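You operate a simulated robot arm through the tools that you are given. There is no shell and no other tool. Be economical: measure what you need, move in short steps, check, and stop when the job is done.

You run a simulated robot arm. Do the job below in one go: nothing can be reset, and whatever is moved stays where it is left.

TASK
Take the pink fuse and leave it on the low shelf of the far blue bench. Put the filter from the top of the red cabinet on the deck right of the orange bike. Take the long bolt from the top of the wood-topped table and leave it on the deck left of the orange bike. Put the yellow pad with a black grip on the top of the fan cabinet. Put the silver panel on top of the black seat. Stack the brown carton marked "72" from the top of the steel table on top of the brown carton marked "27". Open the grey bin lid. Do these in any order. Set down upright: yellow pad with a black grip.

Only the result counts: the job must be done as asked and must still hold three seconds after the hand-in. Knocking over, shifting, dropping, spilling or breaking anything else fails it. A push-on lid holds only when it is set on centred and level and pressed home; a screw cap is set on level and turned clockwise until tight.

THE ROBOT
A 7-joint arm with a fingered hand on a trunk, on a base that drives. Base frame: it is fixed to the floor where the robot stands at the start and does not move with it; the origin is under the middle of the robot, x ahead of it, y to its left, z up; the surface under the hand at the start is at about z = 0.9. Readings come in m, degrees, newtons and seconds.
With the tool pointing down near the work surface it reaches from about 0.2 to 0.66 m from the robot's upright axis, wherever it stands. Its first joint turns from -115.0 to 115.0 degrees. Places, roughly: black seat (40x33x8 cm) [-8.3, 3.6, 0.9]; brown carton [-7.25, 8, 1]; deck left of the orange bike [-4, 5.6, 0.7]; deck right of the orange bike [-4, 5.1, 0.7]; filter (9x5x3 cm) [-1.4, 7.5, 1]; grey bin lid [-2.2, 8.1, 0.6]; long bolt (8x3x3 cm) [-8.3, 4.1, 0.8]; low shelf of the far blue bench [0.6, 0.5, 0.2]; pink fuse [0.5, 0, 1]; silver panel (30x18x6 cm) [-8.6, 5.2, 0.8]; top of the fan cabinet (72x17 cm) [-5.9, 1.82, 1.34]; yellow pad with a black grip (4x4x5 cm) [-8.2, 3.2, 0.9]. Payload 3.1 kg.
The TCP is the grasp point between the finger pads, 0.022 m short of the fingertips. In the tool frame z runs along the fingers and y along their closing line. The gripper opens to 0.112 m. The gripper's body begins 0.06 m behind the TCP. The gripper is a hand of 3 fingers: y runs from the thumb to the fingers, the wrist lies at [0, 0, -0.218] in the tool frame, and closing takes about 1.5 s.
Orientation is that of the tool frame in the base frame, as a unit quaternion [w, x, y, z]. With the fingers straight down and closing along the base's y, the tool's x points along the base's -x, its y along +y and its z along -z.

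THE INTERFACE
- The arm moves only by the tool servo_tool. Its arguments are lists of equal length, an entry for each row: "dr": the turn, a rotation vector about the base's x, y, z in units of 6 degrees (1.0 is 6 degrees), a list of three; "delta_pos": the shift along the base's x, y, z in units of 20 mm (1.0 is 20 mm), a list of three; "fingers": the finger opening in mm, from 0 to 112. In form: {"dr": [[rx, ry, rz], ...], "delta_pos": [[x, y, z], ...], "fingers": [fingers, ...]}. A call has 1 to 12 rows; each row shifts and turns the commanded pose from where the row before left it. A call with a number of a shift or a turn outside -1 to 1 is refused whole. Each row takes 0.2 s and may step no farther than 0.05 m and 8.6 degrees from the row before; otherwise, or with a gripper value out of range, the whole call is refused. A pose out of reach is approached as far as the arm can. The call stops where the force on the tool passes 40 N (or 10 N more than at its start, if that is more) or the arm is blocked; 0.2 s more then pass. The fingers move at their own pace (about 0.108 m/s each) and stop on an object; they squeeze with about 26 N. The grip force told is the motor's: it shows also when the fingers shut on nothing. Time passes only in rows, and 0.2 s behind the last, so rows that do not move let the fingers close. It gives the time, the measured TCP pose, the force on the tool (base axes), the opening and the grip force at its end, in the units of the frame above (readings bear some noise), with the torque about the TCP (base axes, N m) and any sound that the robot's microphone picked up.
- Cameras (640 x 400 px; columns grow to the right, rows downward): "scene" is now at [0.0064, 0.1428, 1.6265]; the picture's right is [-0.18, -0.98, 0.00], its down [-0.85, 0.15, -0.51] and it looks along [0.50, -0.09, -0.86] (base axes); focal length 290 px, centre (320, 200). "wrist" rides on the gripper at [0.066, 0.003, -0.08] in the tool frame; the picture's right is [-0.05, 1.00, 0.00], its down [-0.77, -0.04, -0.64] and it looks along [-0.64, -0.03, 0.77] (tool axes); focal length 275 px, centre (320, 200).
- grab_frame(camera): a new picture of that camera. It takes no simulated time.
- slide_trunk(by): slides the trunk up (or, below 0, down) by that many m; the arm and the scene camera ride with it, the base frame stays. It gives what a move gives, with no picture.
- steer(legs): drives the robot by 1 to 6 legs, each [ahead, left, turn to the left] in m, m and degrees, along the robot's own axes; the way and the turn of a leg run together, so that a leg with both is an arc; at most 1.5 m and 180 degrees a leg. The arm and the cameras ride along, it lands a little off, and it stops where it bumps. It gives what a move gives.
- set_grasp(shape): the hand has 3 fingers and takes this shape, open, in about a second: jaw (thumb against the fingers, like two jaws); tri (thumb and two fingers); tip (a fingertip pinch); poke (one finger out to press); point (the index stretched); flat (the hand flat); cup (the hand cupped); fist (a fist). The gripper value then closes the fingers along that shape, each until it touches; the sizes above hold for jaw. It gives what a move gives, with no picture.
- pan_tilt(pan, tilt): turns the head with the scene camera to pan (to the left, within 155 degrees either way) and tilt (down, from -29 to 69), counted from straight ahead of the robot. It gives what a move gives.
- probe_pixels(camera, pixels): for up to 12 pixels [column, row] of the newest picture of that camera ("zoom" is the newest enlarged one), the place [x, y, z] in the base frame of the surface seen there, good to about 0.002 m. It takes no simulated time.
- close_up(camera, box): a new picture of the part [left, top, right, bottom] of that camera's present view, enlarged. It takes no simulated time.
- sign_off(): hands the job in; it is judged then, once.

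Go step by step. Measure first, check grasps and placings, and put right what went wrong. The budget is 131 turns and 144 pictures, counting those below and the enlarged ones. Unless the task says otherwise, let go and move clear before handing in.

The tools are called as name(argument=value, ...) on one line, values as JSON. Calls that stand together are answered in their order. servo_tool: Moves the arm, as the interface text tells. Its arguments: {"type":"object","properties":{"dr":{"type":"array","items":{"type":"array","items":{"type":"number"}}},"delta_pos":{"type":"array","items":{"type":"array","items":{"type":"number"}}},"fingers":{"type":"array","items":{"type":"number"}}},"required":["dr","delta_pos","fingers"]} The other tools are called the same way: slide_trunk (by) slides the trunk up or down; set_grasp (shape) gives the hand a shape; steer (legs) drives the base; pan_tilt (pan, tilt) turns the head that bears the scene camera; grab_frame (camera) takes a picture; probe_pixels (camera, pixels) gives the place of the surface under pixels of a picture; close_up (camera, box) takes an enlarged picture of a part of a camera's view; sign_off () hands the job in.

At the start:

```text
clock: 0.0
tcp_pos: [0.4153, -0.0718, 1.1158]
ee_rot: [0.0, -0.001, 1.0, 0.0]
wrist_force: [-0.7, 0.0, 0.9]
moment: [-0.06, 0.01, 0.02]
finger_gap: 0.112
gripper_force: 0.1
shape: jaw
trunk travel left (down, up): [-0.775, 0.215]
robot x, y, heading: [0.0004, -0.0044, 0.2]
head pan, tilt: [-10.2, 59.2]
```

scene: 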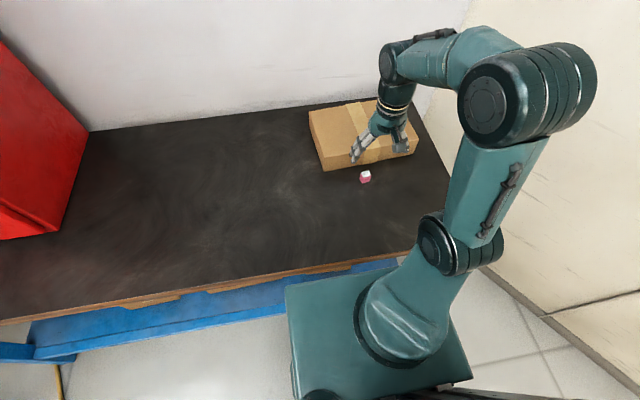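
wrist: 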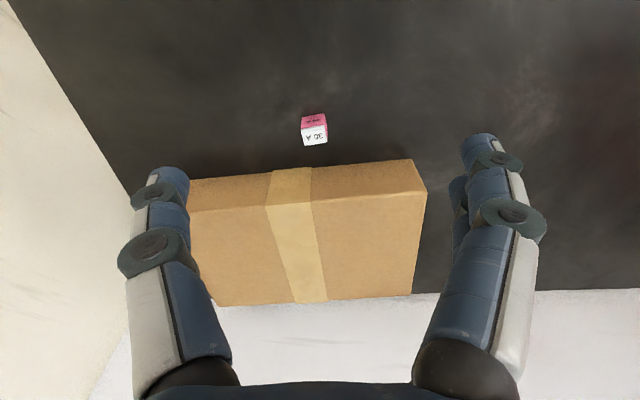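

The pink fuse is at scene pixel (365,176) near the carton; I'll measure it and the bench surroundings.

probe_pixels(camera="scene", pixels=[[365, 173], [365, 180], [340, 190], [325, 170], [410, 152], [200, 280], [60, 340], [20, 355], [150, 310], [250, 280], [62, 380], [200, 340]])

probe_pixels(camera="wrist", pixels=[[314, 120], [314, 135], [303, 130], [327, 130], [300, 165], [300, 200]])

close_up(camera="scene", box=[320, 140, 420, 200])

```text
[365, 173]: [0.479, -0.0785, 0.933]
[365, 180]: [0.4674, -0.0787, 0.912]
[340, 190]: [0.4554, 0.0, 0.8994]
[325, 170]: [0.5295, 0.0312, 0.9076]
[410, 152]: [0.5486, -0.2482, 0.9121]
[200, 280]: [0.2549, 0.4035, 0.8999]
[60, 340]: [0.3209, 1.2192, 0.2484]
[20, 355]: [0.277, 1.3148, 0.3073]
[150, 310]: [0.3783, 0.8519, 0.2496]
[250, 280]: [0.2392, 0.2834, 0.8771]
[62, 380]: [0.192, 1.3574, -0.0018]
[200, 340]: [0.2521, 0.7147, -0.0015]
```

```text
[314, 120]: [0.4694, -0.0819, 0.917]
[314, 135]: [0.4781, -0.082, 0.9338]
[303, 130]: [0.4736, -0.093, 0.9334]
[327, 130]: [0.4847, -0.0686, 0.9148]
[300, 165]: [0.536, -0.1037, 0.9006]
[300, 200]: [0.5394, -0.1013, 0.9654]
```

```text
6.40 times, centred on (370, 170) of scene
```

zoom: 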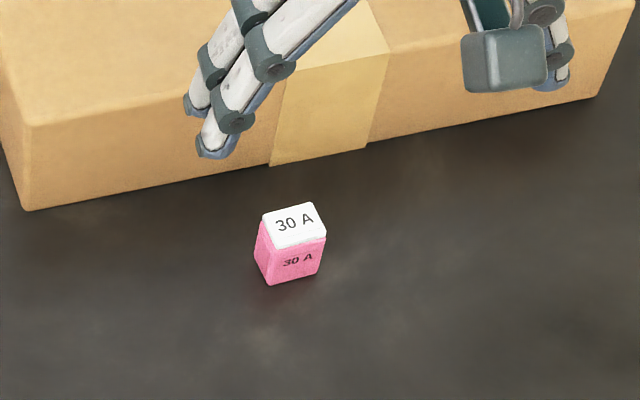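

The fuse top is at about (0.480, -0.081, 0.934), and the box face starts at x=0.53. I'll move over and down with a smaller opening.

servo_tool(dr=[[0, 0, 0], [0, 0, 0], [0, 0, 0], [0, 0, 0], [0, 0, 0], [0, 0, 0], [0, 0, 0], [0, 0, 0], [0, 0, 0], [0, 0, 0], [0, 0, 0]], delta_pos=[[0.8, -0.1, -0.8], [0.8, -0.1, -0.8], [0.8, -0.15, -0.8], [0.8, -0.1, -0.8], [0, 0, -1], [0, 0, -1], [0, 0, -1], [0, 0, -1], [0, 0, -1], [0, 0, -1], [0, 0, -0.2]], fingers=[70, 70, 70, 70, 70, 70, 70, 70, 70, 70, 70])

grab_frame(camera="wrist")

```text
clock: 2.4
tcp_pos: [0.4786, -0.0806, 0.9278]
ee_rot: [0.0, 0.0, 1.0, 0.0]
wrist_force: [-0.9, -0.4, 0.0]
moment: [-0.01, 0.0, -0.02]
finger_gap: 0.0705
gripper_force: 0.0
shape: jaw
trunk travel left (down, up): [-0.775, 0.215]
robot x, y, heading: [-0.002, -0.0009, -0.1]
head pan, tilt: [-10.2, 59.2]
```

```text
140 pictures are left
```

wrist: 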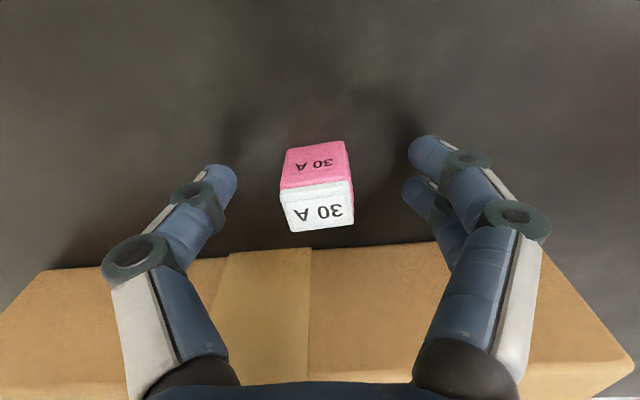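

The fuse (315,185) sits between the fingers; I'll close and lift.

servo_tool(dr=[[0, 0, 0], [0, 0, 0], [0, 0, 0], [0, 0, 0], [0, 0, 0], [0, 0, 0], [0, 0, 0], [0, 0, 0], [0, 0, 0], [0, 0, 0]], delta_pos=[[0, 0, 0], [0, 0, 0], [0, 0, 0], [0, 0, 0], [0, 0, 0], [0, 0, 1], [0, 0, 1], [0, 0, 1], [0, 0, 1], [0, 0, 1]], fingers=[10, 10, 10, 10, 10, 10, 10, 10, 10, 10])

grab_frame(camera="wrist")

pan_tilt(pan=60, tilt=50)

grab_frame(camera="scene")

```text
clock: 4.6
tcp_pos: [0.4797, -0.082, 1.0281]
ee_rot: [-0.001, 0.0, 1.0, 0.0]
wrist_force: [-0.2, 0.8, -0.4]
moment: [0.01, 0.01, -0.01]
finger_gap: 0.0202
gripper_force: 26.1
shape: jaw
trunk travel left (down, up): [-0.775, 0.215]
robot x, y, heading: [0.0011, 0.0016, 0.0]
head pan, tilt: [-10.2, 59.2]
```

```text
139 pictures are left
```

wrist: 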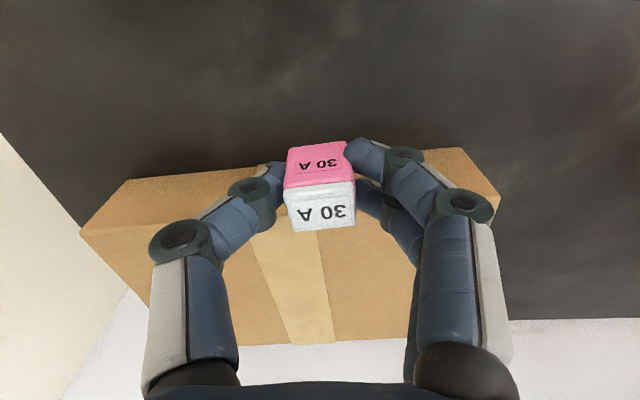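

```text
clock: 6.0
tcp_pos: [0.4795, -0.0818, 1.0264]
ee_rot: [0.0, 0.0, 1.0, 0.0]
wrist_force: [-0.2, 0.6, -0.5]
moment: [0.03, -0.04, 0.0]
finger_gap: 0.0205
gripper_force: 26.3
shape: jaw
trunk travel left (down, up): [-0.775, 0.215]
robot x, y, heading: [-0.0031, 0.0014, -0.2]
head pan, tilt: [60.0, 50.0]
```

```text
138 pictures are left
```

scene: 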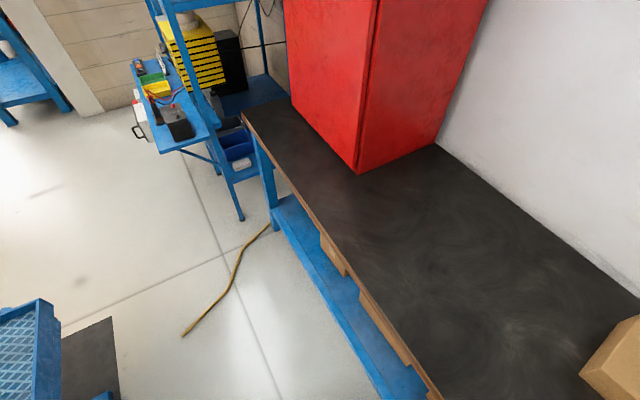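

The fuse is held (20 mm gap). The low shelf is the blue one under this bench; I'll look around before driving back.

pan_tilt(pan=100, tilt=20)

grab_frame(camera="scene")

pan_tilt(pan=155, tilt=20)

grab_frame(camera="scene")

pan_tilt(pan=-150, tilt=25)

grab_frame(camera="scene")

```text
clock: 7.1
tcp_pos: [0.4798, -0.082, 1.0281]
ee_rot: [0.0, 0.001, 1.0, -0.001]
wrist_force: [-0.5, 1.0, -0.6]
moment: [0.01, 0.02, -0.02]
finger_gap: 0.0205
gripper_force: 25.5
shape: jaw
trunk travel left (down, up): [-0.775, 0.215]
robot x, y, heading: [0.0017, -0.0016, -0.0]
head pan, tilt: [100.0, 20.0]
```

```text
137 pictures are left
```

scene: 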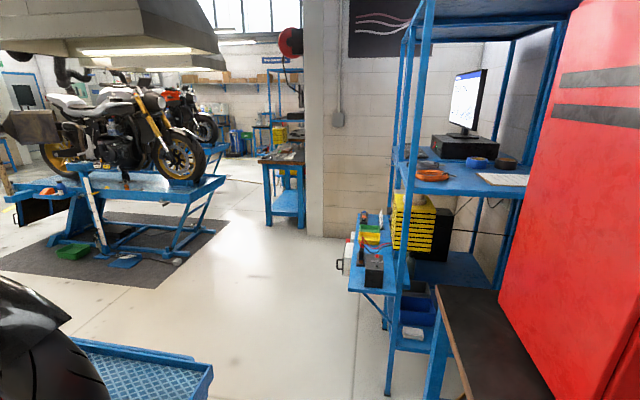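

```text
clock: 8.3
tcp_pos: [0.4796, -0.0807, 1.0275]
ee_rot: [0.0, 0.0, 1.0, 0.0]
wrist_force: [-0.4, 0.3, -1.0]
moment: [-0.01, 0.0, 0.04]
finger_gap: 0.0201
gripper_force: 26.3
shape: jaw
trunk travel left (down, up): [-0.775, 0.215]
robot x, y, heading: [0.0003, 0.001, -0.2]
head pan, tilt: [154.7, 20.0]
```

```text
136 pictures are left
```

scene: 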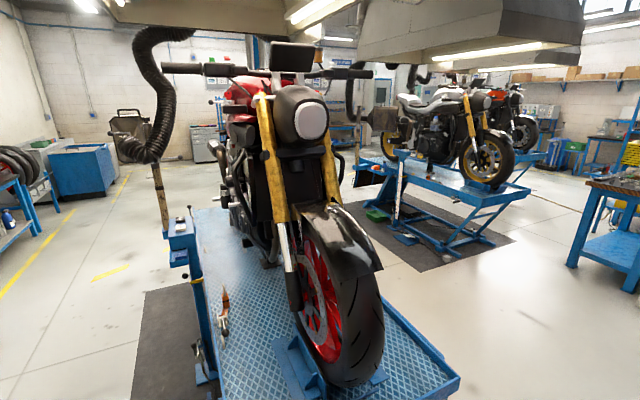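

```text
clock: 12.5
tcp_pos: [0.4802, -0.0818, 1.0266]
ee_rot: [0.0, 0.0, 1.0, 0.0]
wrist_force: [-0.3, -0.3, -0.5]
moment: [-0.02, 0.01, 0.01]
finger_gap: 0.0203
gripper_force: 26.1
shape: jaw
trunk travel left (down, up): [-0.775, 0.215]
robot x, y, heading: [0.0011, 0.0015, 0.1]
head pan, tilt: [-150.0, 25.0]
```

```text
135 pictures are left
```

scene: 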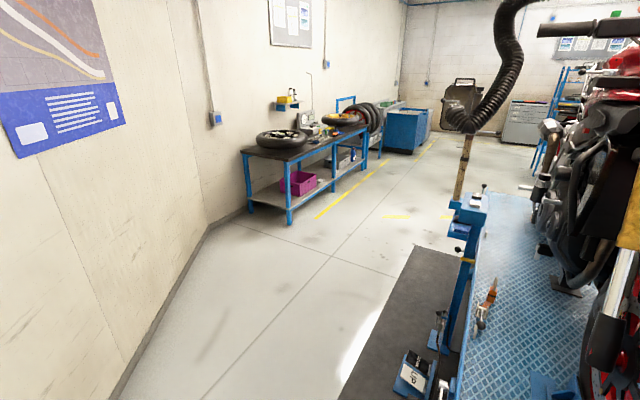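

A red motorcycle lift stands behind me. I'll check how much room there is to back off.

pan_tilt(pan=150, tilt=45)

grab_frame(camera="scene")

probe_pixels(camera="scene", pixels=[[450, 170], [300, 300], [200, 150], [350, 250], [150, 350], [500, 300], [100, 200], [50, 100]])

```text
clock: 16.6
tcp_pos: [0.4789, -0.0809, 1.0277]
ee_rot: [0.0, 0.001, 1.0, 0.0]
wrist_force: [0.1, 0.4, -0.3]
moment: [0.01, 0.0, -0.02]
finger_gap: 0.0204
gripper_force: 25.7
shape: jaw
trunk travel left (down, up): [-0.775, 0.215]
robot x, y, heading: [0.0043, -0.0007, -0.2]
head pan, tilt: [150.0, 45.0]
```

```text
134 pictures are left
```

scene: 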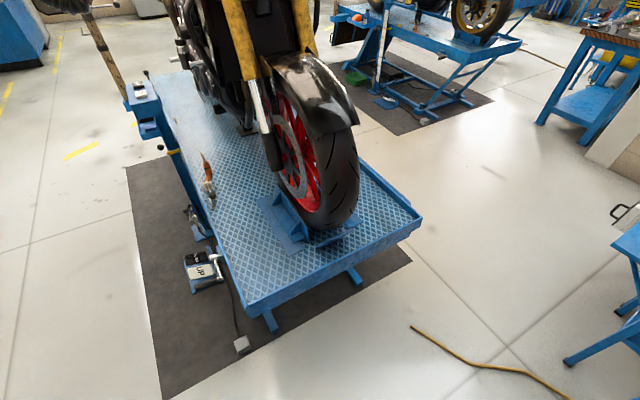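

```text
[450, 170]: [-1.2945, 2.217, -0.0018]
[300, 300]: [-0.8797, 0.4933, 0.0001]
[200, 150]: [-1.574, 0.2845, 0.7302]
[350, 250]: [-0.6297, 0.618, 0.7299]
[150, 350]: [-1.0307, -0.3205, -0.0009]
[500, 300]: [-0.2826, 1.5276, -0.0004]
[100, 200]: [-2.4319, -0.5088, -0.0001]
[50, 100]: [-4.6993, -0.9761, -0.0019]
```

The deck's front edge is near x≈-0.6, so there is some room. I'll probe its corners and retract the arm toward me first.

probe_pixels(camera="scene", pixels=[[255, 308], [245, 300], [420, 222], [418, 228], [280, 200], [150, 130], [360, 280], [270, 325]])

servo_tool(dr=[[0, 0, 0], [0, 0, 0], [0, 0, 0], [0, 0, 0], [0, 0, 0], [0, 0, 0], [0, 0, 0], [0, 0, 0], [0, 0, 0]], delta_pos=[[-1, 0, 0.3], [-1, 0, 0.3], [-1, 0, 0.3], [-1, 0, 0.3], [-1, 0, 0.3], [-1, 0, 0.3], [-1, 0, 0.3], [-1, 0, 0.3], [-0.5, 0, 0.3]], fingers=[10, 10, 10, 10, 10, 10, 10, 10, 10])

pan_tilt(pan=40, tilt=69)

grab_frame(camera="scene")

```text
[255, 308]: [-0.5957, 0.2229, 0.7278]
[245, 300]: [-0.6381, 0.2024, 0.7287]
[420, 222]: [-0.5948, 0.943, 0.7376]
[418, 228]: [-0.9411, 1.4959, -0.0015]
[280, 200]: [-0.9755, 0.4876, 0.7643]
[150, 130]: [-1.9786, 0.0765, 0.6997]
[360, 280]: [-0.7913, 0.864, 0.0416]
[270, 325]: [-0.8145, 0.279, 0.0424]
```

```text
clock: 18.6
tcp_pos: [0.3075, -0.081, 1.0821]
ee_rot: [-0.001, 0.0, 1.0, 0.0]
wrist_force: [-0.1, 0.6, -0.2]
moment: [-0.05, -0.01, 0.0]
finger_gap: 0.0204
gripper_force: 26.0
shape: jaw
trunk travel left (down, up): [-0.775, 0.215]
robot x, y, heading: [-0.0001, 0.0038, 0.1]
head pan, tilt: [150.0, 45.0]
```

```text
clock: 20.4
tcp_pos: [0.3076, -0.0817, 1.0825]
ee_rot: [0.0, 0.0, 1.0, 0.0]
wrist_force: [0.2, 0.8, -0.5]
moment: [0.0, -0.02, 0.0]
finger_gap: 0.0202
gripper_force: 26.3
shape: jaw
trunk travel left (down, up): [-0.775, 0.215]
robot x, y, heading: [0.0006, 0.002, -0.1]
head pan, tilt: [40.0, 68.8]
```

```text
133 pictures are left
```

scene: 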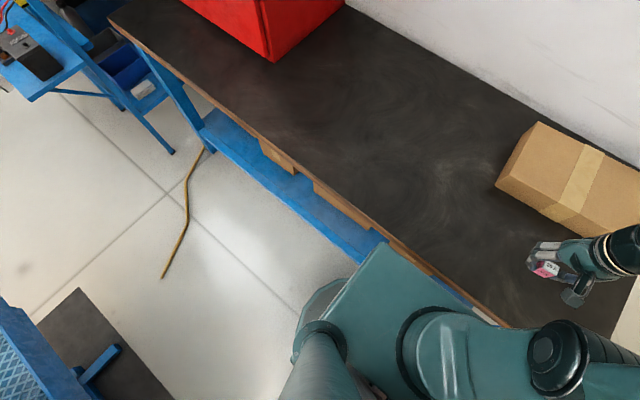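

The base platform is visible at (380,250); I'll measure the footprint and the bench edge.

probe_pixels(camera="scene", pixels=[[382, 246], [350, 290], [325, 290], [300, 340], [270, 175], [345, 225], [230, 140], [275, 160], [340, 205], [375, 240]])

steer(legs=[[-0.26, 0, 0]])

pan_tilt(pan=30, tilt=40)

grab_frame(camera="scene")

```text
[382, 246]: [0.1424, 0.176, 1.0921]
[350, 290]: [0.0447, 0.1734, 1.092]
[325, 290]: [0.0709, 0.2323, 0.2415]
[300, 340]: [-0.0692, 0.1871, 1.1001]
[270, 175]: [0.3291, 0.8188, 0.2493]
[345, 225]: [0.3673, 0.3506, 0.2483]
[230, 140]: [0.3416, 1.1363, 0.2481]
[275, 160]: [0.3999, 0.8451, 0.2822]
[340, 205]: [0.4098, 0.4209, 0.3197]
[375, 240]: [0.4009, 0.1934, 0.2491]
```

```text
clock: 22.3
tcp_pos: [0.0485, -0.0828, 1.0829]
ee_rot: [0.0, 0.002, 1.0, 0.0]
wrist_force: [-0.2, -0.2, -0.5]
moment: [0.0, 0.01, 0.01]
finger_gap: 0.02
gripper_force: 25.7
shape: jaw
trunk travel left (down, up): [-0.775, 0.215]
robot x, y, heading: [-0.2629, -0.0004, -0.1]
head pan, tilt: [40.0, 68.8]
```

```text
clock: 23.2
tcp_pos: [0.0487, -0.0823, 1.0823]
ee_rot: [0.0, 0.002, 1.0, 0.0]
wrist_force: [-0.4, 0.0, -1.1]
moment: [-0.04, -0.01, 0.0]
finger_gap: 0.0202
gripper_force: 25.8
shape: jaw
trunk travel left (down, up): [-0.775, 0.215]
robot x, y, heading: [-0.2621, 0.0013, -0.4]
head pan, tilt: [30.0, 40.0]
```

```text
132 pictures are left
```

scene: 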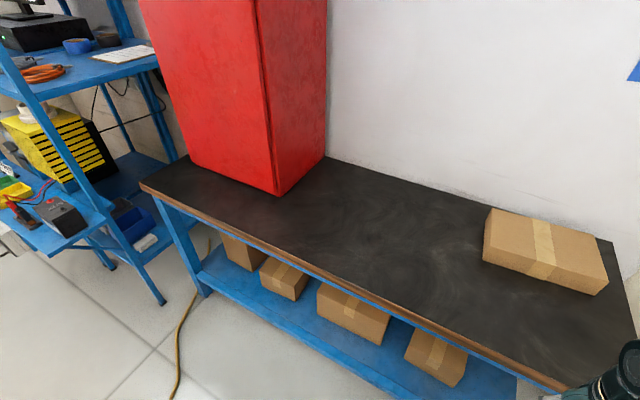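

There are cartons on the low shelf with gaps between them. I'm clear of the bench, so I'll lower the trunk and look.

slide_trunk(by=-0.6)

grab_frame(camera="scene")

probe_pixels(camera="scene", pixels=[[320, 330], [400, 320], [320, 300], [250, 300], [400, 380], [320, 360], [200, 280]])

```text
refused: -0.6 is not a number from -0.4 to 0.4
```

```text
131 pictures are left
```

scene: 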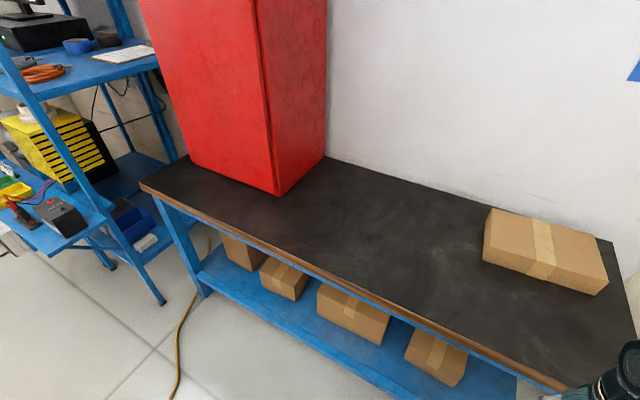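

```text
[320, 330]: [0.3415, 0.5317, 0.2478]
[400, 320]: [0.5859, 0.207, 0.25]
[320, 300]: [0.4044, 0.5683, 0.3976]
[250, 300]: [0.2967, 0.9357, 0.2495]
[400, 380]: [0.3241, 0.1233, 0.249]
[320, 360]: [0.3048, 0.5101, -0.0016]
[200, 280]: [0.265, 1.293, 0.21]
```

slide_trunk(by=-0.4)

slide_trunk(by=-0.22)

grab_frame(camera="scene")

probe_pixels(camera="scene", pixels=[[320, 330], [400, 320], [320, 300], [250, 300], [350, 280], [320, 260], [200, 280]])

```text
clock: 27.1
tcp_pos: [0.0496, -0.0818, 0.6824]
ee_rot: [0.0, 0.002, 1.0, 0.0]
wrist_force: [0.5, 0.6, -0.1]
moment: [0.01, 0.04, 0.0]
finger_gap: 0.0202
gripper_force: 25.9
shape: jaw
trunk travel left (down, up): [-0.375, 0.615]
robot x, y, heading: [-0.259, 0.0013, -0.3]
head pan, tilt: [30.0, 40.0]
```

```text
clock: 29.4
tcp_pos: [0.0495, -0.0822, 0.4606]
ee_rot: [0.0, 0.002, 1.0, 0.0]
wrist_force: [-0.2, -0.5, 0.5]
moment: [0.01, 0.01, -0.02]
finger_gap: 0.0201
gripper_force: 25.9
shape: jaw
trunk travel left (down, up): [-0.155, 0.835]
robot x, y, heading: [-0.2609, 0.0016, -0.0]
head pan, tilt: [30.0, 40.0]
```

```text
130 pictures are left
```

scene: 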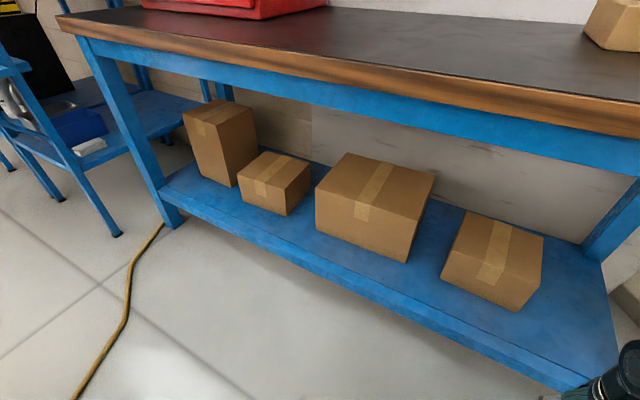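

```text
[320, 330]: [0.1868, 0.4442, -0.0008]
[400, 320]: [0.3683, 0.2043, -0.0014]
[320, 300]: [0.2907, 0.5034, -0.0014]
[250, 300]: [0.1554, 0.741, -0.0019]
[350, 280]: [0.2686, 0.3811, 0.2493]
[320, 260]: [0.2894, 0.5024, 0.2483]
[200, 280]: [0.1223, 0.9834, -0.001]
```

probe_pixels(camera="scene", pixels=[[430, 255], [405, 264], [441, 272], [450, 230], [425, 290], [575, 350], [560, 300], [400, 290], [435, 175], [515, 310]])

pan_tilt(pan=-5, tilt=50)

grab_frame(camera="scene")

```text
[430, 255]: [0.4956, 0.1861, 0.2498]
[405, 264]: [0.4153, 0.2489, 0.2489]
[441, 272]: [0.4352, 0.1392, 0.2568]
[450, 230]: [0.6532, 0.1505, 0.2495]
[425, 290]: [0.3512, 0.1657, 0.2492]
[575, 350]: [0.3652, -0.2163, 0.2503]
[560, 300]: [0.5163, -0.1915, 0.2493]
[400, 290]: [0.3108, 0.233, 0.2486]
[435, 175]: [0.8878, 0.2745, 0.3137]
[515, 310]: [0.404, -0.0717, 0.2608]
```

```text
clock: 30.4
tcp_pos: [0.0486, -0.0818, 0.4624]
ee_rot: [0.0, 0.002, 1.0, 0.001]
wrist_force: [-0.4, 0.5, -0.5]
moment: [-0.01, -0.04, -0.03]
finger_gap: 0.02
gripper_force: 25.4
shape: jaw
trunk travel left (down, up): [-0.155, 0.835]
robot x, y, heading: [-0.2574, 0.0018, -0.2]
head pan, tilt: [-5.0, 50.0]
```

```text
129 pictures are left
```

scene: 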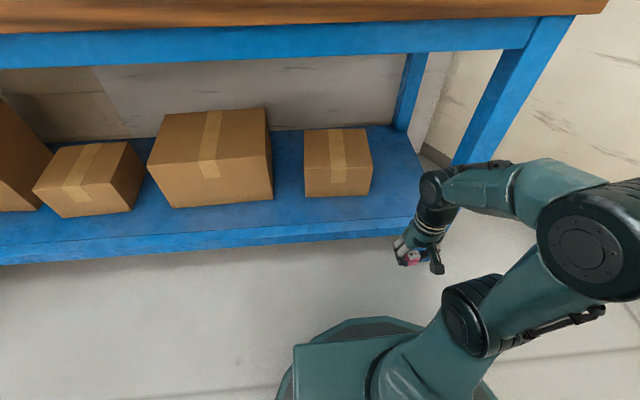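

The strip in front of the cartons (x 0.27–0.38) is free near the gap at y≈0.17. I'll carry the fuse there, keeping the tool vertical.

servo_tool(dr=[[0, 0, 0], [0, 0, 0], [0, 0, 0], [0, 0, 0], [0, 0, 0], [0, 0, 0], [0, 0, 0], [0, 0, 0], [0, 0, 0], [0, 0, 0], [0, 0, 0], [0, 0, 0]], delta_pos=[[0.5, 1, -0.3], [0.5, 1, -0.3], [1, 1, -0.3], [1, 1, -0.3], [1, 1, -0.3], [1, 1, -0.3], [1, 1, -0.3], [1, 1, -0.3], [1, 1, -0.3], [1, 1, -0.3], [1, 1, -0.3], [1, 1, -0.3]], fingers=[10, 10, 10, 10, 10, 10, 10, 10, 10, 10, 10, 10])

grab_frame(camera="scene")

```text
clock: 33.0
tcp_pos: [0.2686, 0.159, 0.3906]
ee_rot: [0.0, 0.001, 1.0, 0.0]
wrist_force: [-0.1, -0.2, -0.1]
moment: [-0.02, 0.0, -0.02]
finger_gap: 0.0201
gripper_force: 26.6
shape: jaw
trunk travel left (down, up): [-0.155, 0.835]
robot x, y, heading: [-0.2605, -0.0019, -0.4]
head pan, tilt: [-5.0, 50.0]
```

```text
128 pictures are left
```

scene: 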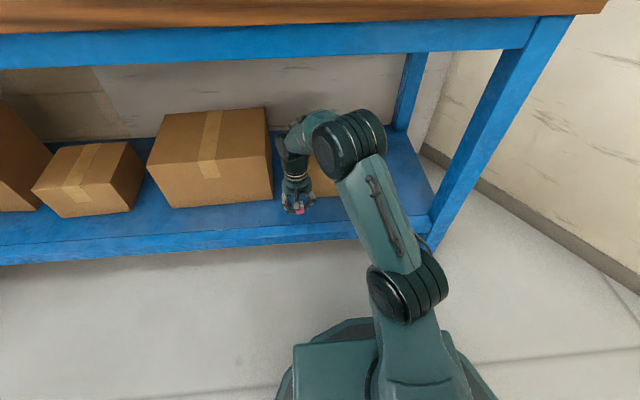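

The hand is over the shelf; I'll check the elbow's height against the bench rail.

probe_pixels(camera="scene", pixels=[[350, 130], [300, 130], [375, 120], [300, 60], [350, 50], [320, 112], [298, 208]])

```text
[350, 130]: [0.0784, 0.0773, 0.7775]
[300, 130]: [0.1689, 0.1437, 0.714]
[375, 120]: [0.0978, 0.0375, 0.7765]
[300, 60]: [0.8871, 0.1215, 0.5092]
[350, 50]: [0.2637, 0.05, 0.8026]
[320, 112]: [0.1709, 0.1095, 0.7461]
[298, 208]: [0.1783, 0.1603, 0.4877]
```

The elbow is close to the rail height, so I'll use the trunk for part of the descent, then reach forward and down.

slide_trunk(by=-0.08)

servo_tool(dr=[[0, 0, 0], [0, 0, 0], [0, 0, 0], [0, 0, 0], [0, 0, 0]], delta_pos=[[1, 0.2, 0], [1, 0.2, 0], [1, 0.2, 0], [0, 0, -0.7], [0, 0, -0.7]], fingers=[10, 10, 10, 10, 10])

grab_frame(camera="wrist")

```text
clock: 34.2
tcp_pos: [0.2681, 0.1571, 0.3109]
ee_rot: [0.0, 0.002, 1.0, 0.001]
wrist_force: [-0.3, -0.9, -0.2]
moment: [0.01, 0.0, 0.02]
finger_gap: 0.0199
gripper_force: 26.1
shape: jaw
trunk travel left (down, up): [-0.075, 0.915]
robot x, y, heading: [-0.2615, 0.0034, -0.3]
head pan, tilt: [-5.0, 50.0]
```

```text
clock: 35.4
tcp_pos: [0.3278, 0.1704, 0.2811]
ee_rot: [0.0, 0.002, 1.0, 0.001]
wrist_force: [-0.4, -0.2, 0.1]
moment: [0.0, 0.03, 0.03]
finger_gap: 0.0201
gripper_force: 26.2
shape: jaw
trunk travel left (down, up): [-0.075, 0.915]
robot x, y, heading: [-0.2577, -0.0029, -0.4]
head pan, tilt: [-5.0, 50.0]
```

```text
127 pictures are left
```

wrist: 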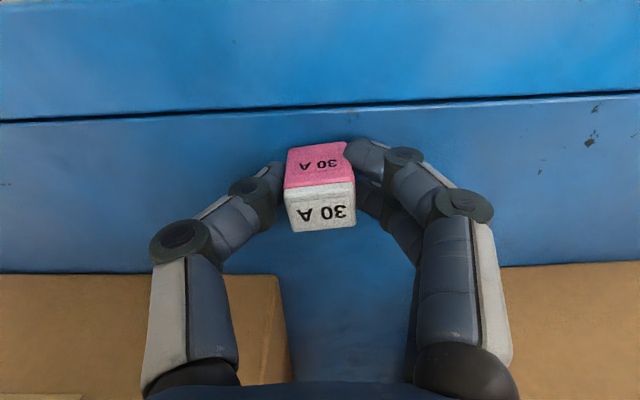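

The fuse is over the shelf, inside the front edge (line at row ~110). I'll lower the last 4 mm and release.

servo_tool(dr=[[0, 0, 0], [0, 0, 0], [0, 0, 0], [0, 0, 0], [0, 0, 0], [0, 0, 0], [0, 0, 0], [0, 0, 0], [0, 0, 0], [0, 0, 0], [0, 0, 0]], delta_pos=[[0, 0, -0.17], [0, 0, 0], [0, 0, 0], [0, 0, 0], [0, 0, 0], [0, 0, 1], [0, 0, 1], [0, 0, 1], [-1, 0, 0], [-1, 0, 0], [-1, 0, 0]], fingers=[10, 10, 50, 60, 60, 60, 60, 60, 60, 60, 60])

grab_frame(camera="wrist")

```text
clock: 37.8
tcp_pos: [0.2672, 0.1698, 0.3393]
ee_rot: [-0.001, 0.002, 1.0, 0.001]
wrist_force: [0.4, -0.1, -0.9]
moment: [0.02, 0.0, 0.0]
finger_gap: 0.0594
gripper_force: 0.0
shape: jaw
trunk travel left (down, up): [-0.075, 0.915]
robot x, y, heading: [-0.2597, 0.0031, -0.2]
head pan, tilt: [-5.0, 50.0]
```

```text
126 pictures are left
```

wrist: 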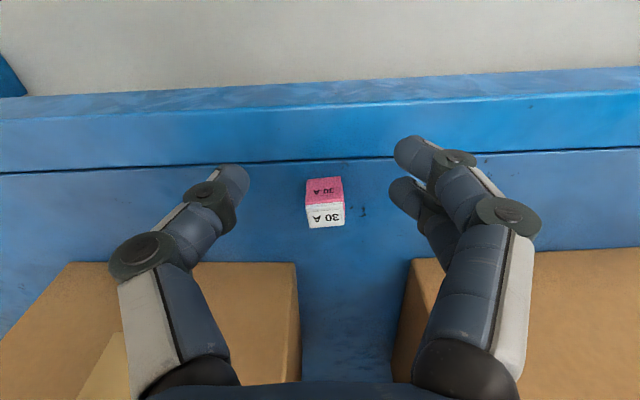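

The fuse stands on the shelf at (325,203), well inside. Now I'll retract the arm and raise the trunk before driving.

servo_tool(dr=[[0, 0, 0], [0, 0, 0], [0, 0, 0], [0, 0, 0], [0, 0, 0], [0, 0, 0], [0, 0, 0], [0, 0, 0], [0, 0, 0], [0, 0, 0]], delta_pos=[[-1, -1, 0.2], [-1, -1, 0.2], [-1, -1, 0.2], [-1, -1, 0.2], [-1, -1, 0.2], [-1, -1, 0.2], [-1, -1, 0.2], [-1, -1, 0.2], [-1, -1, 0], [-1, -1, 0]], fingers=[60, 60, 60, 60, 60, 60, 60, 60, 60, 60])

slide_trunk(by=0.4)

slide_trunk(by=0.3)

pan_tilt(pan=95, tilt=35)

grab_frame(camera="scene")

```text
clock: 40.0
tcp_pos: [0.067, -0.0303, 0.371]
ee_rot: [0.0, 0.002, 1.0, 0.0]
wrist_force: [-0.5, 0.3, 0.0]
moment: [-0.01, 0.02, 0.02]
finger_gap: 0.0592
gripper_force: 0.2
shape: jaw
trunk travel left (down, up): [-0.075, 0.915]
robot x, y, heading: [-0.263, -0.0015, 0.1]
head pan, tilt: [-5.0, 50.0]
```

```text
clock: 43.8
tcp_pos: [0.0676, -0.0295, 0.77]
ee_rot: [0.0, 0.002, 1.0, 0.0]
wrist_force: [0.1, 0.5, -0.2]
moment: [-0.02, 0.02, 0.01]
finger_gap: 0.0597
gripper_force: 0.1
shape: jaw
trunk travel left (down, up): [-0.475, 0.515]
robot x, y, heading: [-0.2563, 0.0029, -0.2]
head pan, tilt: [-5.0, 50.0]
```

```text
clock: 46.8
tcp_pos: [0.0676, -0.0306, 1.0708]
ee_rot: [0.0, 0.001, 1.0, 0.001]
wrist_force: [0.1, 0.4, 0.4]
moment: [0.0, -0.03, 0.02]
finger_gap: 0.0595
gripper_force: 0.1
shape: jaw
trunk travel left (down, up): [-0.775, 0.215]
robot x, y, heading: [-0.2598, -0.0023, -0.3]
head pan, tilt: [-5.0, 50.0]
```

```text
clock: 48.6
tcp_pos: [0.0667, -0.0287, 1.0706]
ee_rot: [0.0, 0.001, 1.0, 0.001]
wrist_force: [-0.3, 0.3, -0.2]
moment: [0.02, -0.02, 0.01]
finger_gap: 0.0594
gripper_force: 0.0
shape: jaw
trunk travel left (down, up): [-0.775, 0.215]
robot x, y, heading: [-0.2592, -0.0019, -0.2]
head pan, tilt: [95.0, 35.0]
```

```text
125 pictures are left
```

scene: 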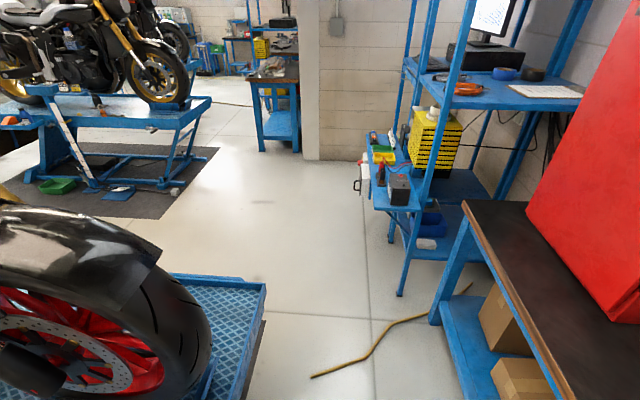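

probe_pixels(camera="scene", pixels=[[400, 295], [372, 206], [355, 180], [390, 240], [310, 160], [300, 120], [262, 150], [190, 180], [205, 115], [265, 285], [320, 376], [220, 105]])

pan_tilt(pan=115, tilt=12)

grab_frame(camera="scene")

```text
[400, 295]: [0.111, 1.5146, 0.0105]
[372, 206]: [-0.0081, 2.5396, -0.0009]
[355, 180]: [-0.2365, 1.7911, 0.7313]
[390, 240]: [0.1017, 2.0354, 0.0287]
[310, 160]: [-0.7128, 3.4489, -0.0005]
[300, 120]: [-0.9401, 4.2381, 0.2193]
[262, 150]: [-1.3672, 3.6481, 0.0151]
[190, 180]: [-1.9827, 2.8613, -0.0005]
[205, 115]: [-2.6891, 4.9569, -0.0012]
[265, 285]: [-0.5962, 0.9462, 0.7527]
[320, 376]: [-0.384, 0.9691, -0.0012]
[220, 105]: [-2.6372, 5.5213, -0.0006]
```

```text
clock: 49.4
tcp_pos: [0.0673, -0.0293, 1.0709]
ee_rot: [0.0, 0.002, 1.0, 0.0]
wrist_force: [0.4, 0.4, 0.2]
moment: [0.0, 0.02, -0.02]
finger_gap: 0.0595
gripper_force: 0.1
shape: jaw
trunk travel left (down, up): [-0.775, 0.215]
robot x, y, heading: [-0.259, 0.0025, 0.0]
head pan, tilt: [115.0, 12.0]
```

```text
124 pictures are left
```

scene: 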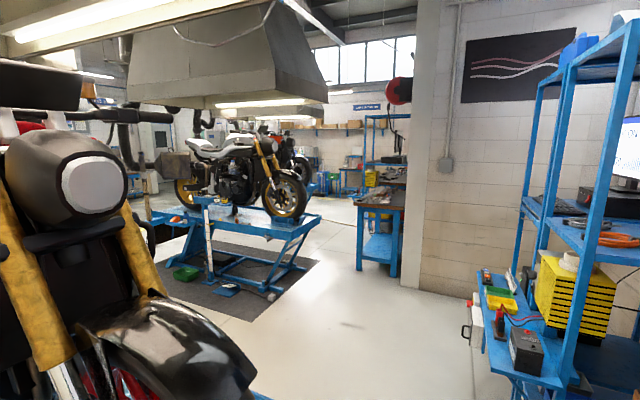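

probe_pixels(camera="scene", pixels=[[320, 217], [278, 232], [314, 262], [357, 268], [395, 282], [362, 205], [335, 205], [300, 200], [340, 190], [395, 190], [330, 240], [310, 170]])

close_up(camera="scene", box=[240, 80, 440, 205])

```text
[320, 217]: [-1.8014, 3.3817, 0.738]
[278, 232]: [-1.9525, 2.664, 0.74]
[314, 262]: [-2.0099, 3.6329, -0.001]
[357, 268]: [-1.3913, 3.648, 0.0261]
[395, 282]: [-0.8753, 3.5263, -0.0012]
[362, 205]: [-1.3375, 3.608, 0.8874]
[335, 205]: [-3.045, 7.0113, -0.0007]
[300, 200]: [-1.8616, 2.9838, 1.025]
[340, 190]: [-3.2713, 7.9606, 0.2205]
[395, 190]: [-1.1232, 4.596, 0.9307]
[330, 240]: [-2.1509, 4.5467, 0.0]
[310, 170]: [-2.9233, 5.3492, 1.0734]
```

```text
3.20 times, centred on (340, 142) of scene
```

zoom: 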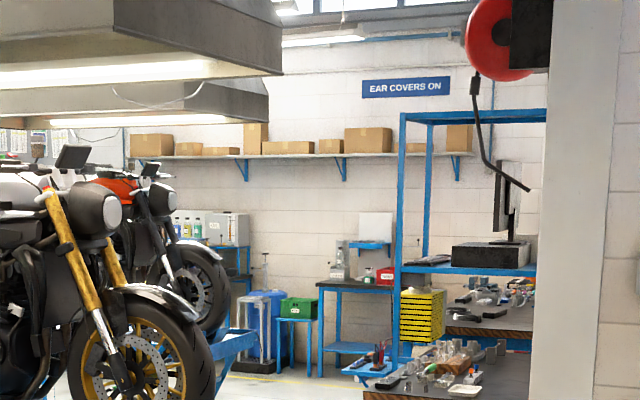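

The east gap by the wood table (~0.5 m) is too tight, so I'll check the west route past the red lift's other side.

pan_tilt(pan=-145, tilt=30)

grab_frame(camera="scene")

probe_pixels(camera="scene", pixels=[[200, 300], [260, 220], [330, 150], [330, 190], [420, 150], [480, 230], [280, 380], [400, 300]])

```text
clock: 53.1
tcp_pos: [0.068, -0.0302, 1.0717]
ee_rot: [0.0, 0.002, 1.0, 0.0]
wrist_force: [0.2, -0.1, -0.2]
moment: [-0.01, 0.03, 0.02]
finger_gap: 0.0596
gripper_force: 0.1
shape: jaw
trunk travel left (down, up): [-0.775, 0.215]
robot x, y, heading: [-0.2613, -0.0005, -0.0]
head pan, tilt: [-145.0, 30.0]
```

```text
122 pictures are left
```

scene: 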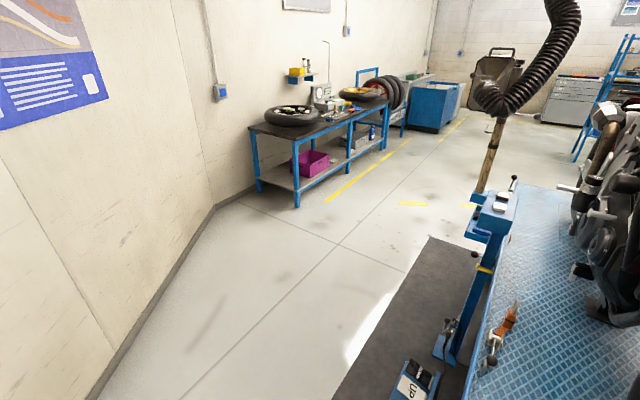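

```text
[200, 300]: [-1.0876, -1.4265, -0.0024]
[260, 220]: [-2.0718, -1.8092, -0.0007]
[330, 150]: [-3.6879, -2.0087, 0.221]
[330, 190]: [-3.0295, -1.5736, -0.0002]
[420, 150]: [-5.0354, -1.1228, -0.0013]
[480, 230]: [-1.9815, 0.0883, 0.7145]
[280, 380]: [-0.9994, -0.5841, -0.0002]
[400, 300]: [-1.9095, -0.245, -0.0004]
```

The west aisle is clear at y≈-0.75. I'll slip sideways and back, turn around, and head west.

steer(legs=[[-0.2, -0.6, 0], [-1.0, -0.15, 0], [0, 0, 180]])

pan_tilt(pan=-20, tilt=15)

grab_frame(camera="scene")

```text
clock: 68.8
tcp_pos: [-1.7924, -0.7115, 1.0712]
ee_rot: [0.0, 1.0, -0.014, 0.0]
wrist_force: [0.4, 1.2, 0.0]
moment: [0.02, 0.0, 0.01]
finger_gap: 0.0592
gripper_force: 0.0
shape: jaw
trunk travel left (down, up): [-0.775, 0.215]
robot x, y, heading: [-1.4604, -0.7468, 178.5]
head pan, tilt: [-145.0, 30.0]
```

```text
clock: 70.8
tcp_pos: [-1.7921, -0.7106, 1.0713]
ee_rot: [0.0, 1.0, -0.015, 0.0]
wrist_force: [-0.5, 0.0, 0.4]
moment: [0.02, 0.04, -0.03]
finger_gap: 0.0594
gripper_force: 0.0
shape: jaw
trunk travel left (down, up): [-0.775, 0.215]
robot x, y, heading: [-1.4641, -0.7489, 178.4]
head pan, tilt: [-20.0, 15.0]
```

```text
121 pictures are left
```

scene: 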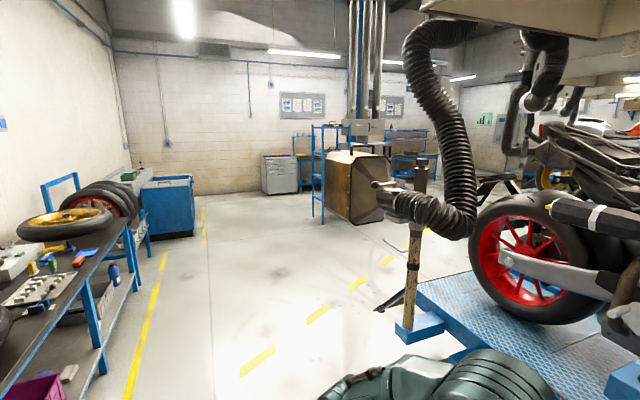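

probe_pixels(camera="scene", pixels=[[400, 330], [358, 222], [312, 220], [210, 300], [105, 360], [440, 320], [450, 215], [500, 190], [395, 260], [280, 192], [440, 100]])

steer(legs=[[1.4, 0, 0], [1.4, 0, 0]])

pan_tilt(pan=-40, tilt=15)

grab_frame(camera="scene")

```text
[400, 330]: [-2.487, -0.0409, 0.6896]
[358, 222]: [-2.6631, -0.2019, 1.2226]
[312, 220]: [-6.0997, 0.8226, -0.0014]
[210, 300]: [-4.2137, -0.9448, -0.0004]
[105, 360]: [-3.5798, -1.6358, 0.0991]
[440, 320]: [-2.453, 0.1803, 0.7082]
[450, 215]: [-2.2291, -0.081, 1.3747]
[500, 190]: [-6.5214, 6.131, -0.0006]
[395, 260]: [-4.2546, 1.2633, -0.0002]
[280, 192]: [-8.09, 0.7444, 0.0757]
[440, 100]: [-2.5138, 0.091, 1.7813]
```

```text
clock: 84.3
tcp_pos: [-4.5834, -0.6311, 1.0707]
ee_rot: [0.001, 1.0, -0.018, 0.0]
wrist_force: [0.6, -0.1, -1.0]
moment: [0.0, 0.0, 0.0]
finger_gap: 0.0596
gripper_force: 0.0
shape: jaw
trunk travel left (down, up): [-0.775, 0.215]
robot x, y, heading: [-4.2566, -0.6724, 178.0]
head pan, tilt: [-20.0, 15.0]
```

```text
clock: 85.2
tcp_pos: [-4.5843, -0.6318, 1.0711]
ee_rot: [-0.001, 1.0, -0.018, 0.0]
wrist_force: [-0.8, -0.1, -0.4]
moment: [-0.01, -0.01, -0.01]
finger_gap: 0.0593
gripper_force: 0.1
shape: jaw
trunk travel left (down, up): [-0.775, 0.215]
robot x, y, heading: [-4.2576, -0.6735, 177.7]
head pan, tilt: [-40.0, 15.0]
```

```text
120 pictures are left
```

scene: 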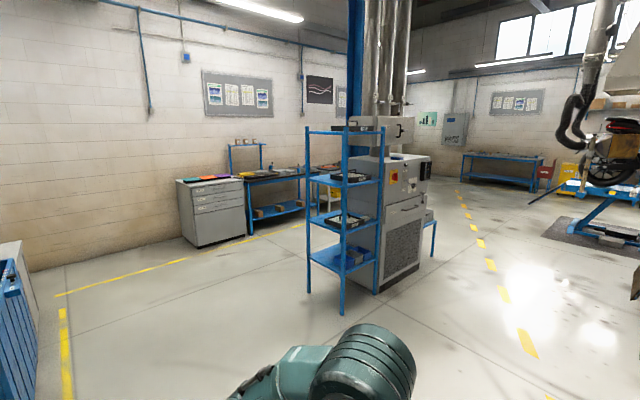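

probe_pixels(camera="scene", pixels=[[343, 314], [310, 292], [420, 265], [420, 200], [245, 236], [305, 205], [268, 210], [330, 140], [415, 160], [355, 125], [470, 200], [435, 228]])

close_up(camera="scene", box=[220, 100, 440, 240])

```text
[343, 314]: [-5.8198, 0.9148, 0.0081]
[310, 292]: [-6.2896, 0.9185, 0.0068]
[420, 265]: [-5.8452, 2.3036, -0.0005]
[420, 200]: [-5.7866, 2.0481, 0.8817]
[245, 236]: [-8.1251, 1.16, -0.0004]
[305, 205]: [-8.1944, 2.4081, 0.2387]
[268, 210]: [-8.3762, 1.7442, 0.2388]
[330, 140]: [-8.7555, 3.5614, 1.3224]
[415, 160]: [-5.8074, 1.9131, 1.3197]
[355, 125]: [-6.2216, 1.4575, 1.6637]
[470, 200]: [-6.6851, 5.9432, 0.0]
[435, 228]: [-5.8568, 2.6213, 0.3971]
```

```text
2.86 times, centred on (330, 170) of scene
```

zoom: 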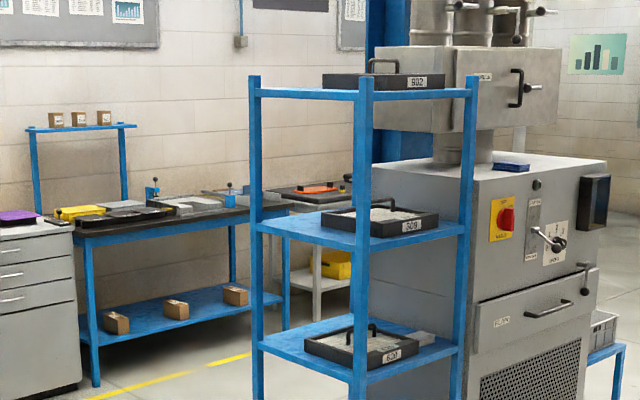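

The fan cabinet's free front top is about z 1.32 near (-5.8, 1.9). I'll drive round the blue rack to the aisle by the west benches.

steer(legs=[[1.45, -0.05, 0], [1.45, -0.3, 0], [0, 0, -88], [1.4, 0, 0]])

pan_tilt(pan=25, tilt=28)

grab_frame(camera="scene")

```text
clock: 109.6
tcp_pos: [-7.0885, 1.5236, 1.0696]
ee_rot: [0.0, 0.708, -0.706, 0.0]
wrist_force: [-0.1, 0.6, -0.2]
moment: [-0.02, 0.04, 0.0]
finger_gap: 0.0594
gripper_force: 0.0
shape: jaw
trunk travel left (down, up): [-0.775, 0.215]
robot x, y, heading: [-7.1164, 1.1957, 90.3]
head pan, tilt: [-40.0, 15.0]
```

```text
clock: 111.0
tcp_pos: [-7.0888, 1.522, 1.0707]
ee_rot: [0.0, 0.708, -0.706, 0.0]
wrist_force: [-0.5, 0.5, -0.9]
moment: [0.0, -0.01, -0.02]
finger_gap: 0.0591
gripper_force: 0.2
shape: jaw
trunk travel left (down, up): [-0.775, 0.215]
robot x, y, heading: [-7.1183, 1.1962, 90.0]
head pan, tilt: [25.0, 28.0]
```

```text
118 pictures are left
```

scene: 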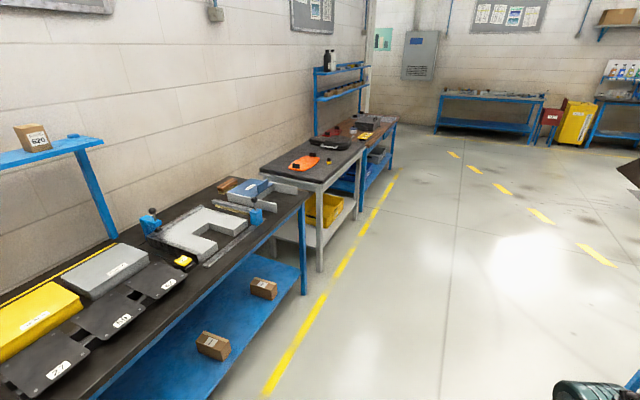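

probe_pixels(camera="scene", pixels=[[320, 188], [300, 165], [327, 161], [330, 145], [355, 150], [365, 160], [368, 125], [395, 135], [360, 210], [300, 200]])

close_up(camera="scene", box=[250, 90, 410, 200])

```text
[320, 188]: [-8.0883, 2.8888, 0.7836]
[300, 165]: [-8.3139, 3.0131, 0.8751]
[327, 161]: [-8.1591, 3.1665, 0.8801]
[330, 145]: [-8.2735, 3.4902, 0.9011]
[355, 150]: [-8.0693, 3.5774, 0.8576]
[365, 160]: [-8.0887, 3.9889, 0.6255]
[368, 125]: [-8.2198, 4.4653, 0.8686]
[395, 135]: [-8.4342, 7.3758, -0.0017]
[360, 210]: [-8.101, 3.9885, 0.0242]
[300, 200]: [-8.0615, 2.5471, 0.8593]
```

```text
3.64 times, centred on (330, 145) of scene
```

zoom: 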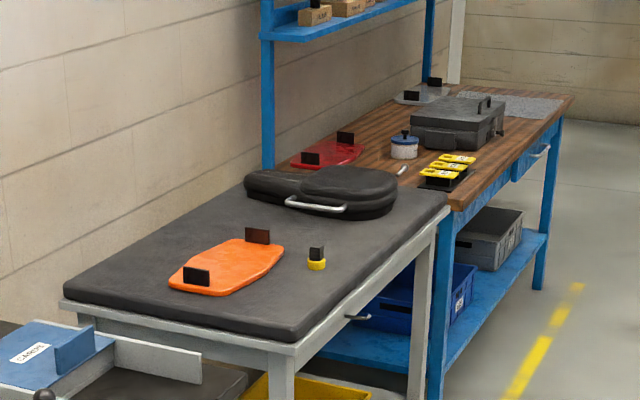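

The yellow pad is at (-8.16, 3.17) on the grey table. I'll drive in front and face it.

steer(legs=[[1.4, 0, 0], [0.55, 0, 0], [0, 0, 90], [0.47, 0, 0]])

pan_tilt(pan=-15, tilt=45)

grab_frame(camera="scene")

grab_frame(camera="wrist")

```text
clock: 127.0
tcp_pos: [-7.9492, 3.1593, 1.0713]
ee_rot: [-0.001, 1.0, 0.014, -0.001]
wrist_force: [0.1, 0.1, 0.5]
moment: [0.01, -0.02, -0.02]
finger_gap: 0.0597
gripper_force: 0.2
shape: jaw
trunk travel left (down, up): [-0.775, 0.215]
robot x, y, heading: [-7.6229, 3.1407, -178.5]
head pan, tilt: [25.0, 28.0]
```

```text
clock: 128.1
tcp_pos: [-7.949, 3.1596, 1.0701]
ee_rot: [0.0, 1.0, 0.014, 0.0]
wrist_force: [0.1, -0.3, 0.2]
moment: [0.04, 0.0, 0.02]
finger_gap: 0.0594
gripper_force: 0.1
shape: jaw
trunk travel left (down, up): [-0.775, 0.215]
robot x, y, heading: [-7.6207, 3.1403, -178.4]
head pan, tilt: [-15.0, 45.0]
```

```text
116 pictures are left
```

scene: 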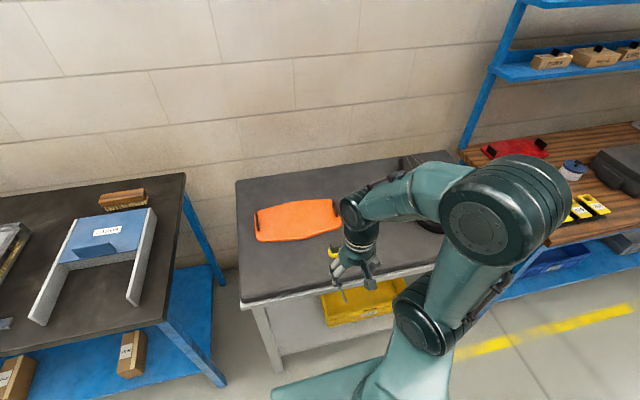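

```text
115 pictures are left
```

wrist: 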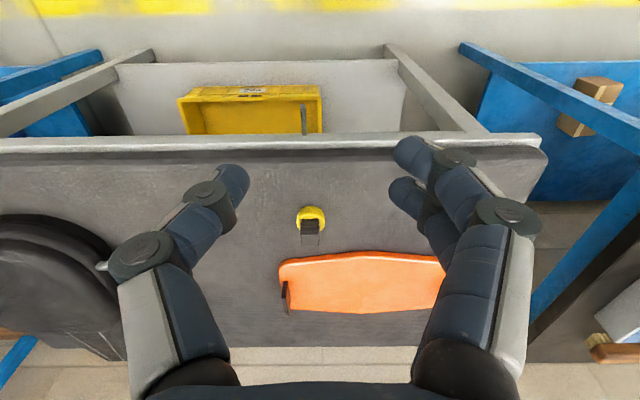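

probe_pixels(camera="wrist", pixels=[[311, 212], [310, 225], [297, 215], [324, 215], [311, 207], [310, 235], [290, 290], [340, 250], [100, 267]])

close_up(camera="wrist", box=[250, 180, 370, 255])

```text
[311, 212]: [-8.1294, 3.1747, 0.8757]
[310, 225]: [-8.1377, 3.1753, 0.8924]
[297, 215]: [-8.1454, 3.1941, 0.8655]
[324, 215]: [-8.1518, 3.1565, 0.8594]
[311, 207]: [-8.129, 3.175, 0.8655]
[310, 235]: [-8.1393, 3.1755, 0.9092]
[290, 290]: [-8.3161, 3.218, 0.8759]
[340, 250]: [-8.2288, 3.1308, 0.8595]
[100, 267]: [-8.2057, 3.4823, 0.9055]
```

```text
5.33 times, centred on (310, 218) of wrist
```

zoom: 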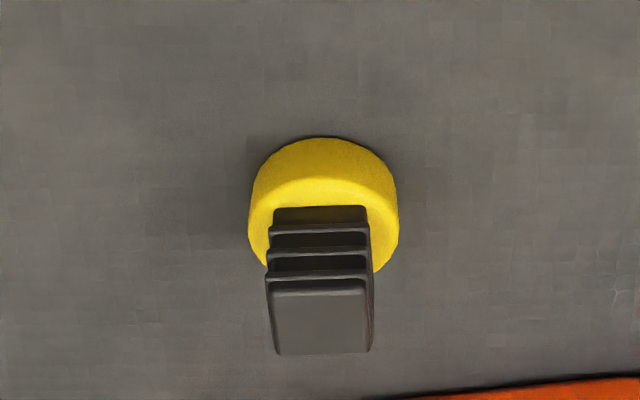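

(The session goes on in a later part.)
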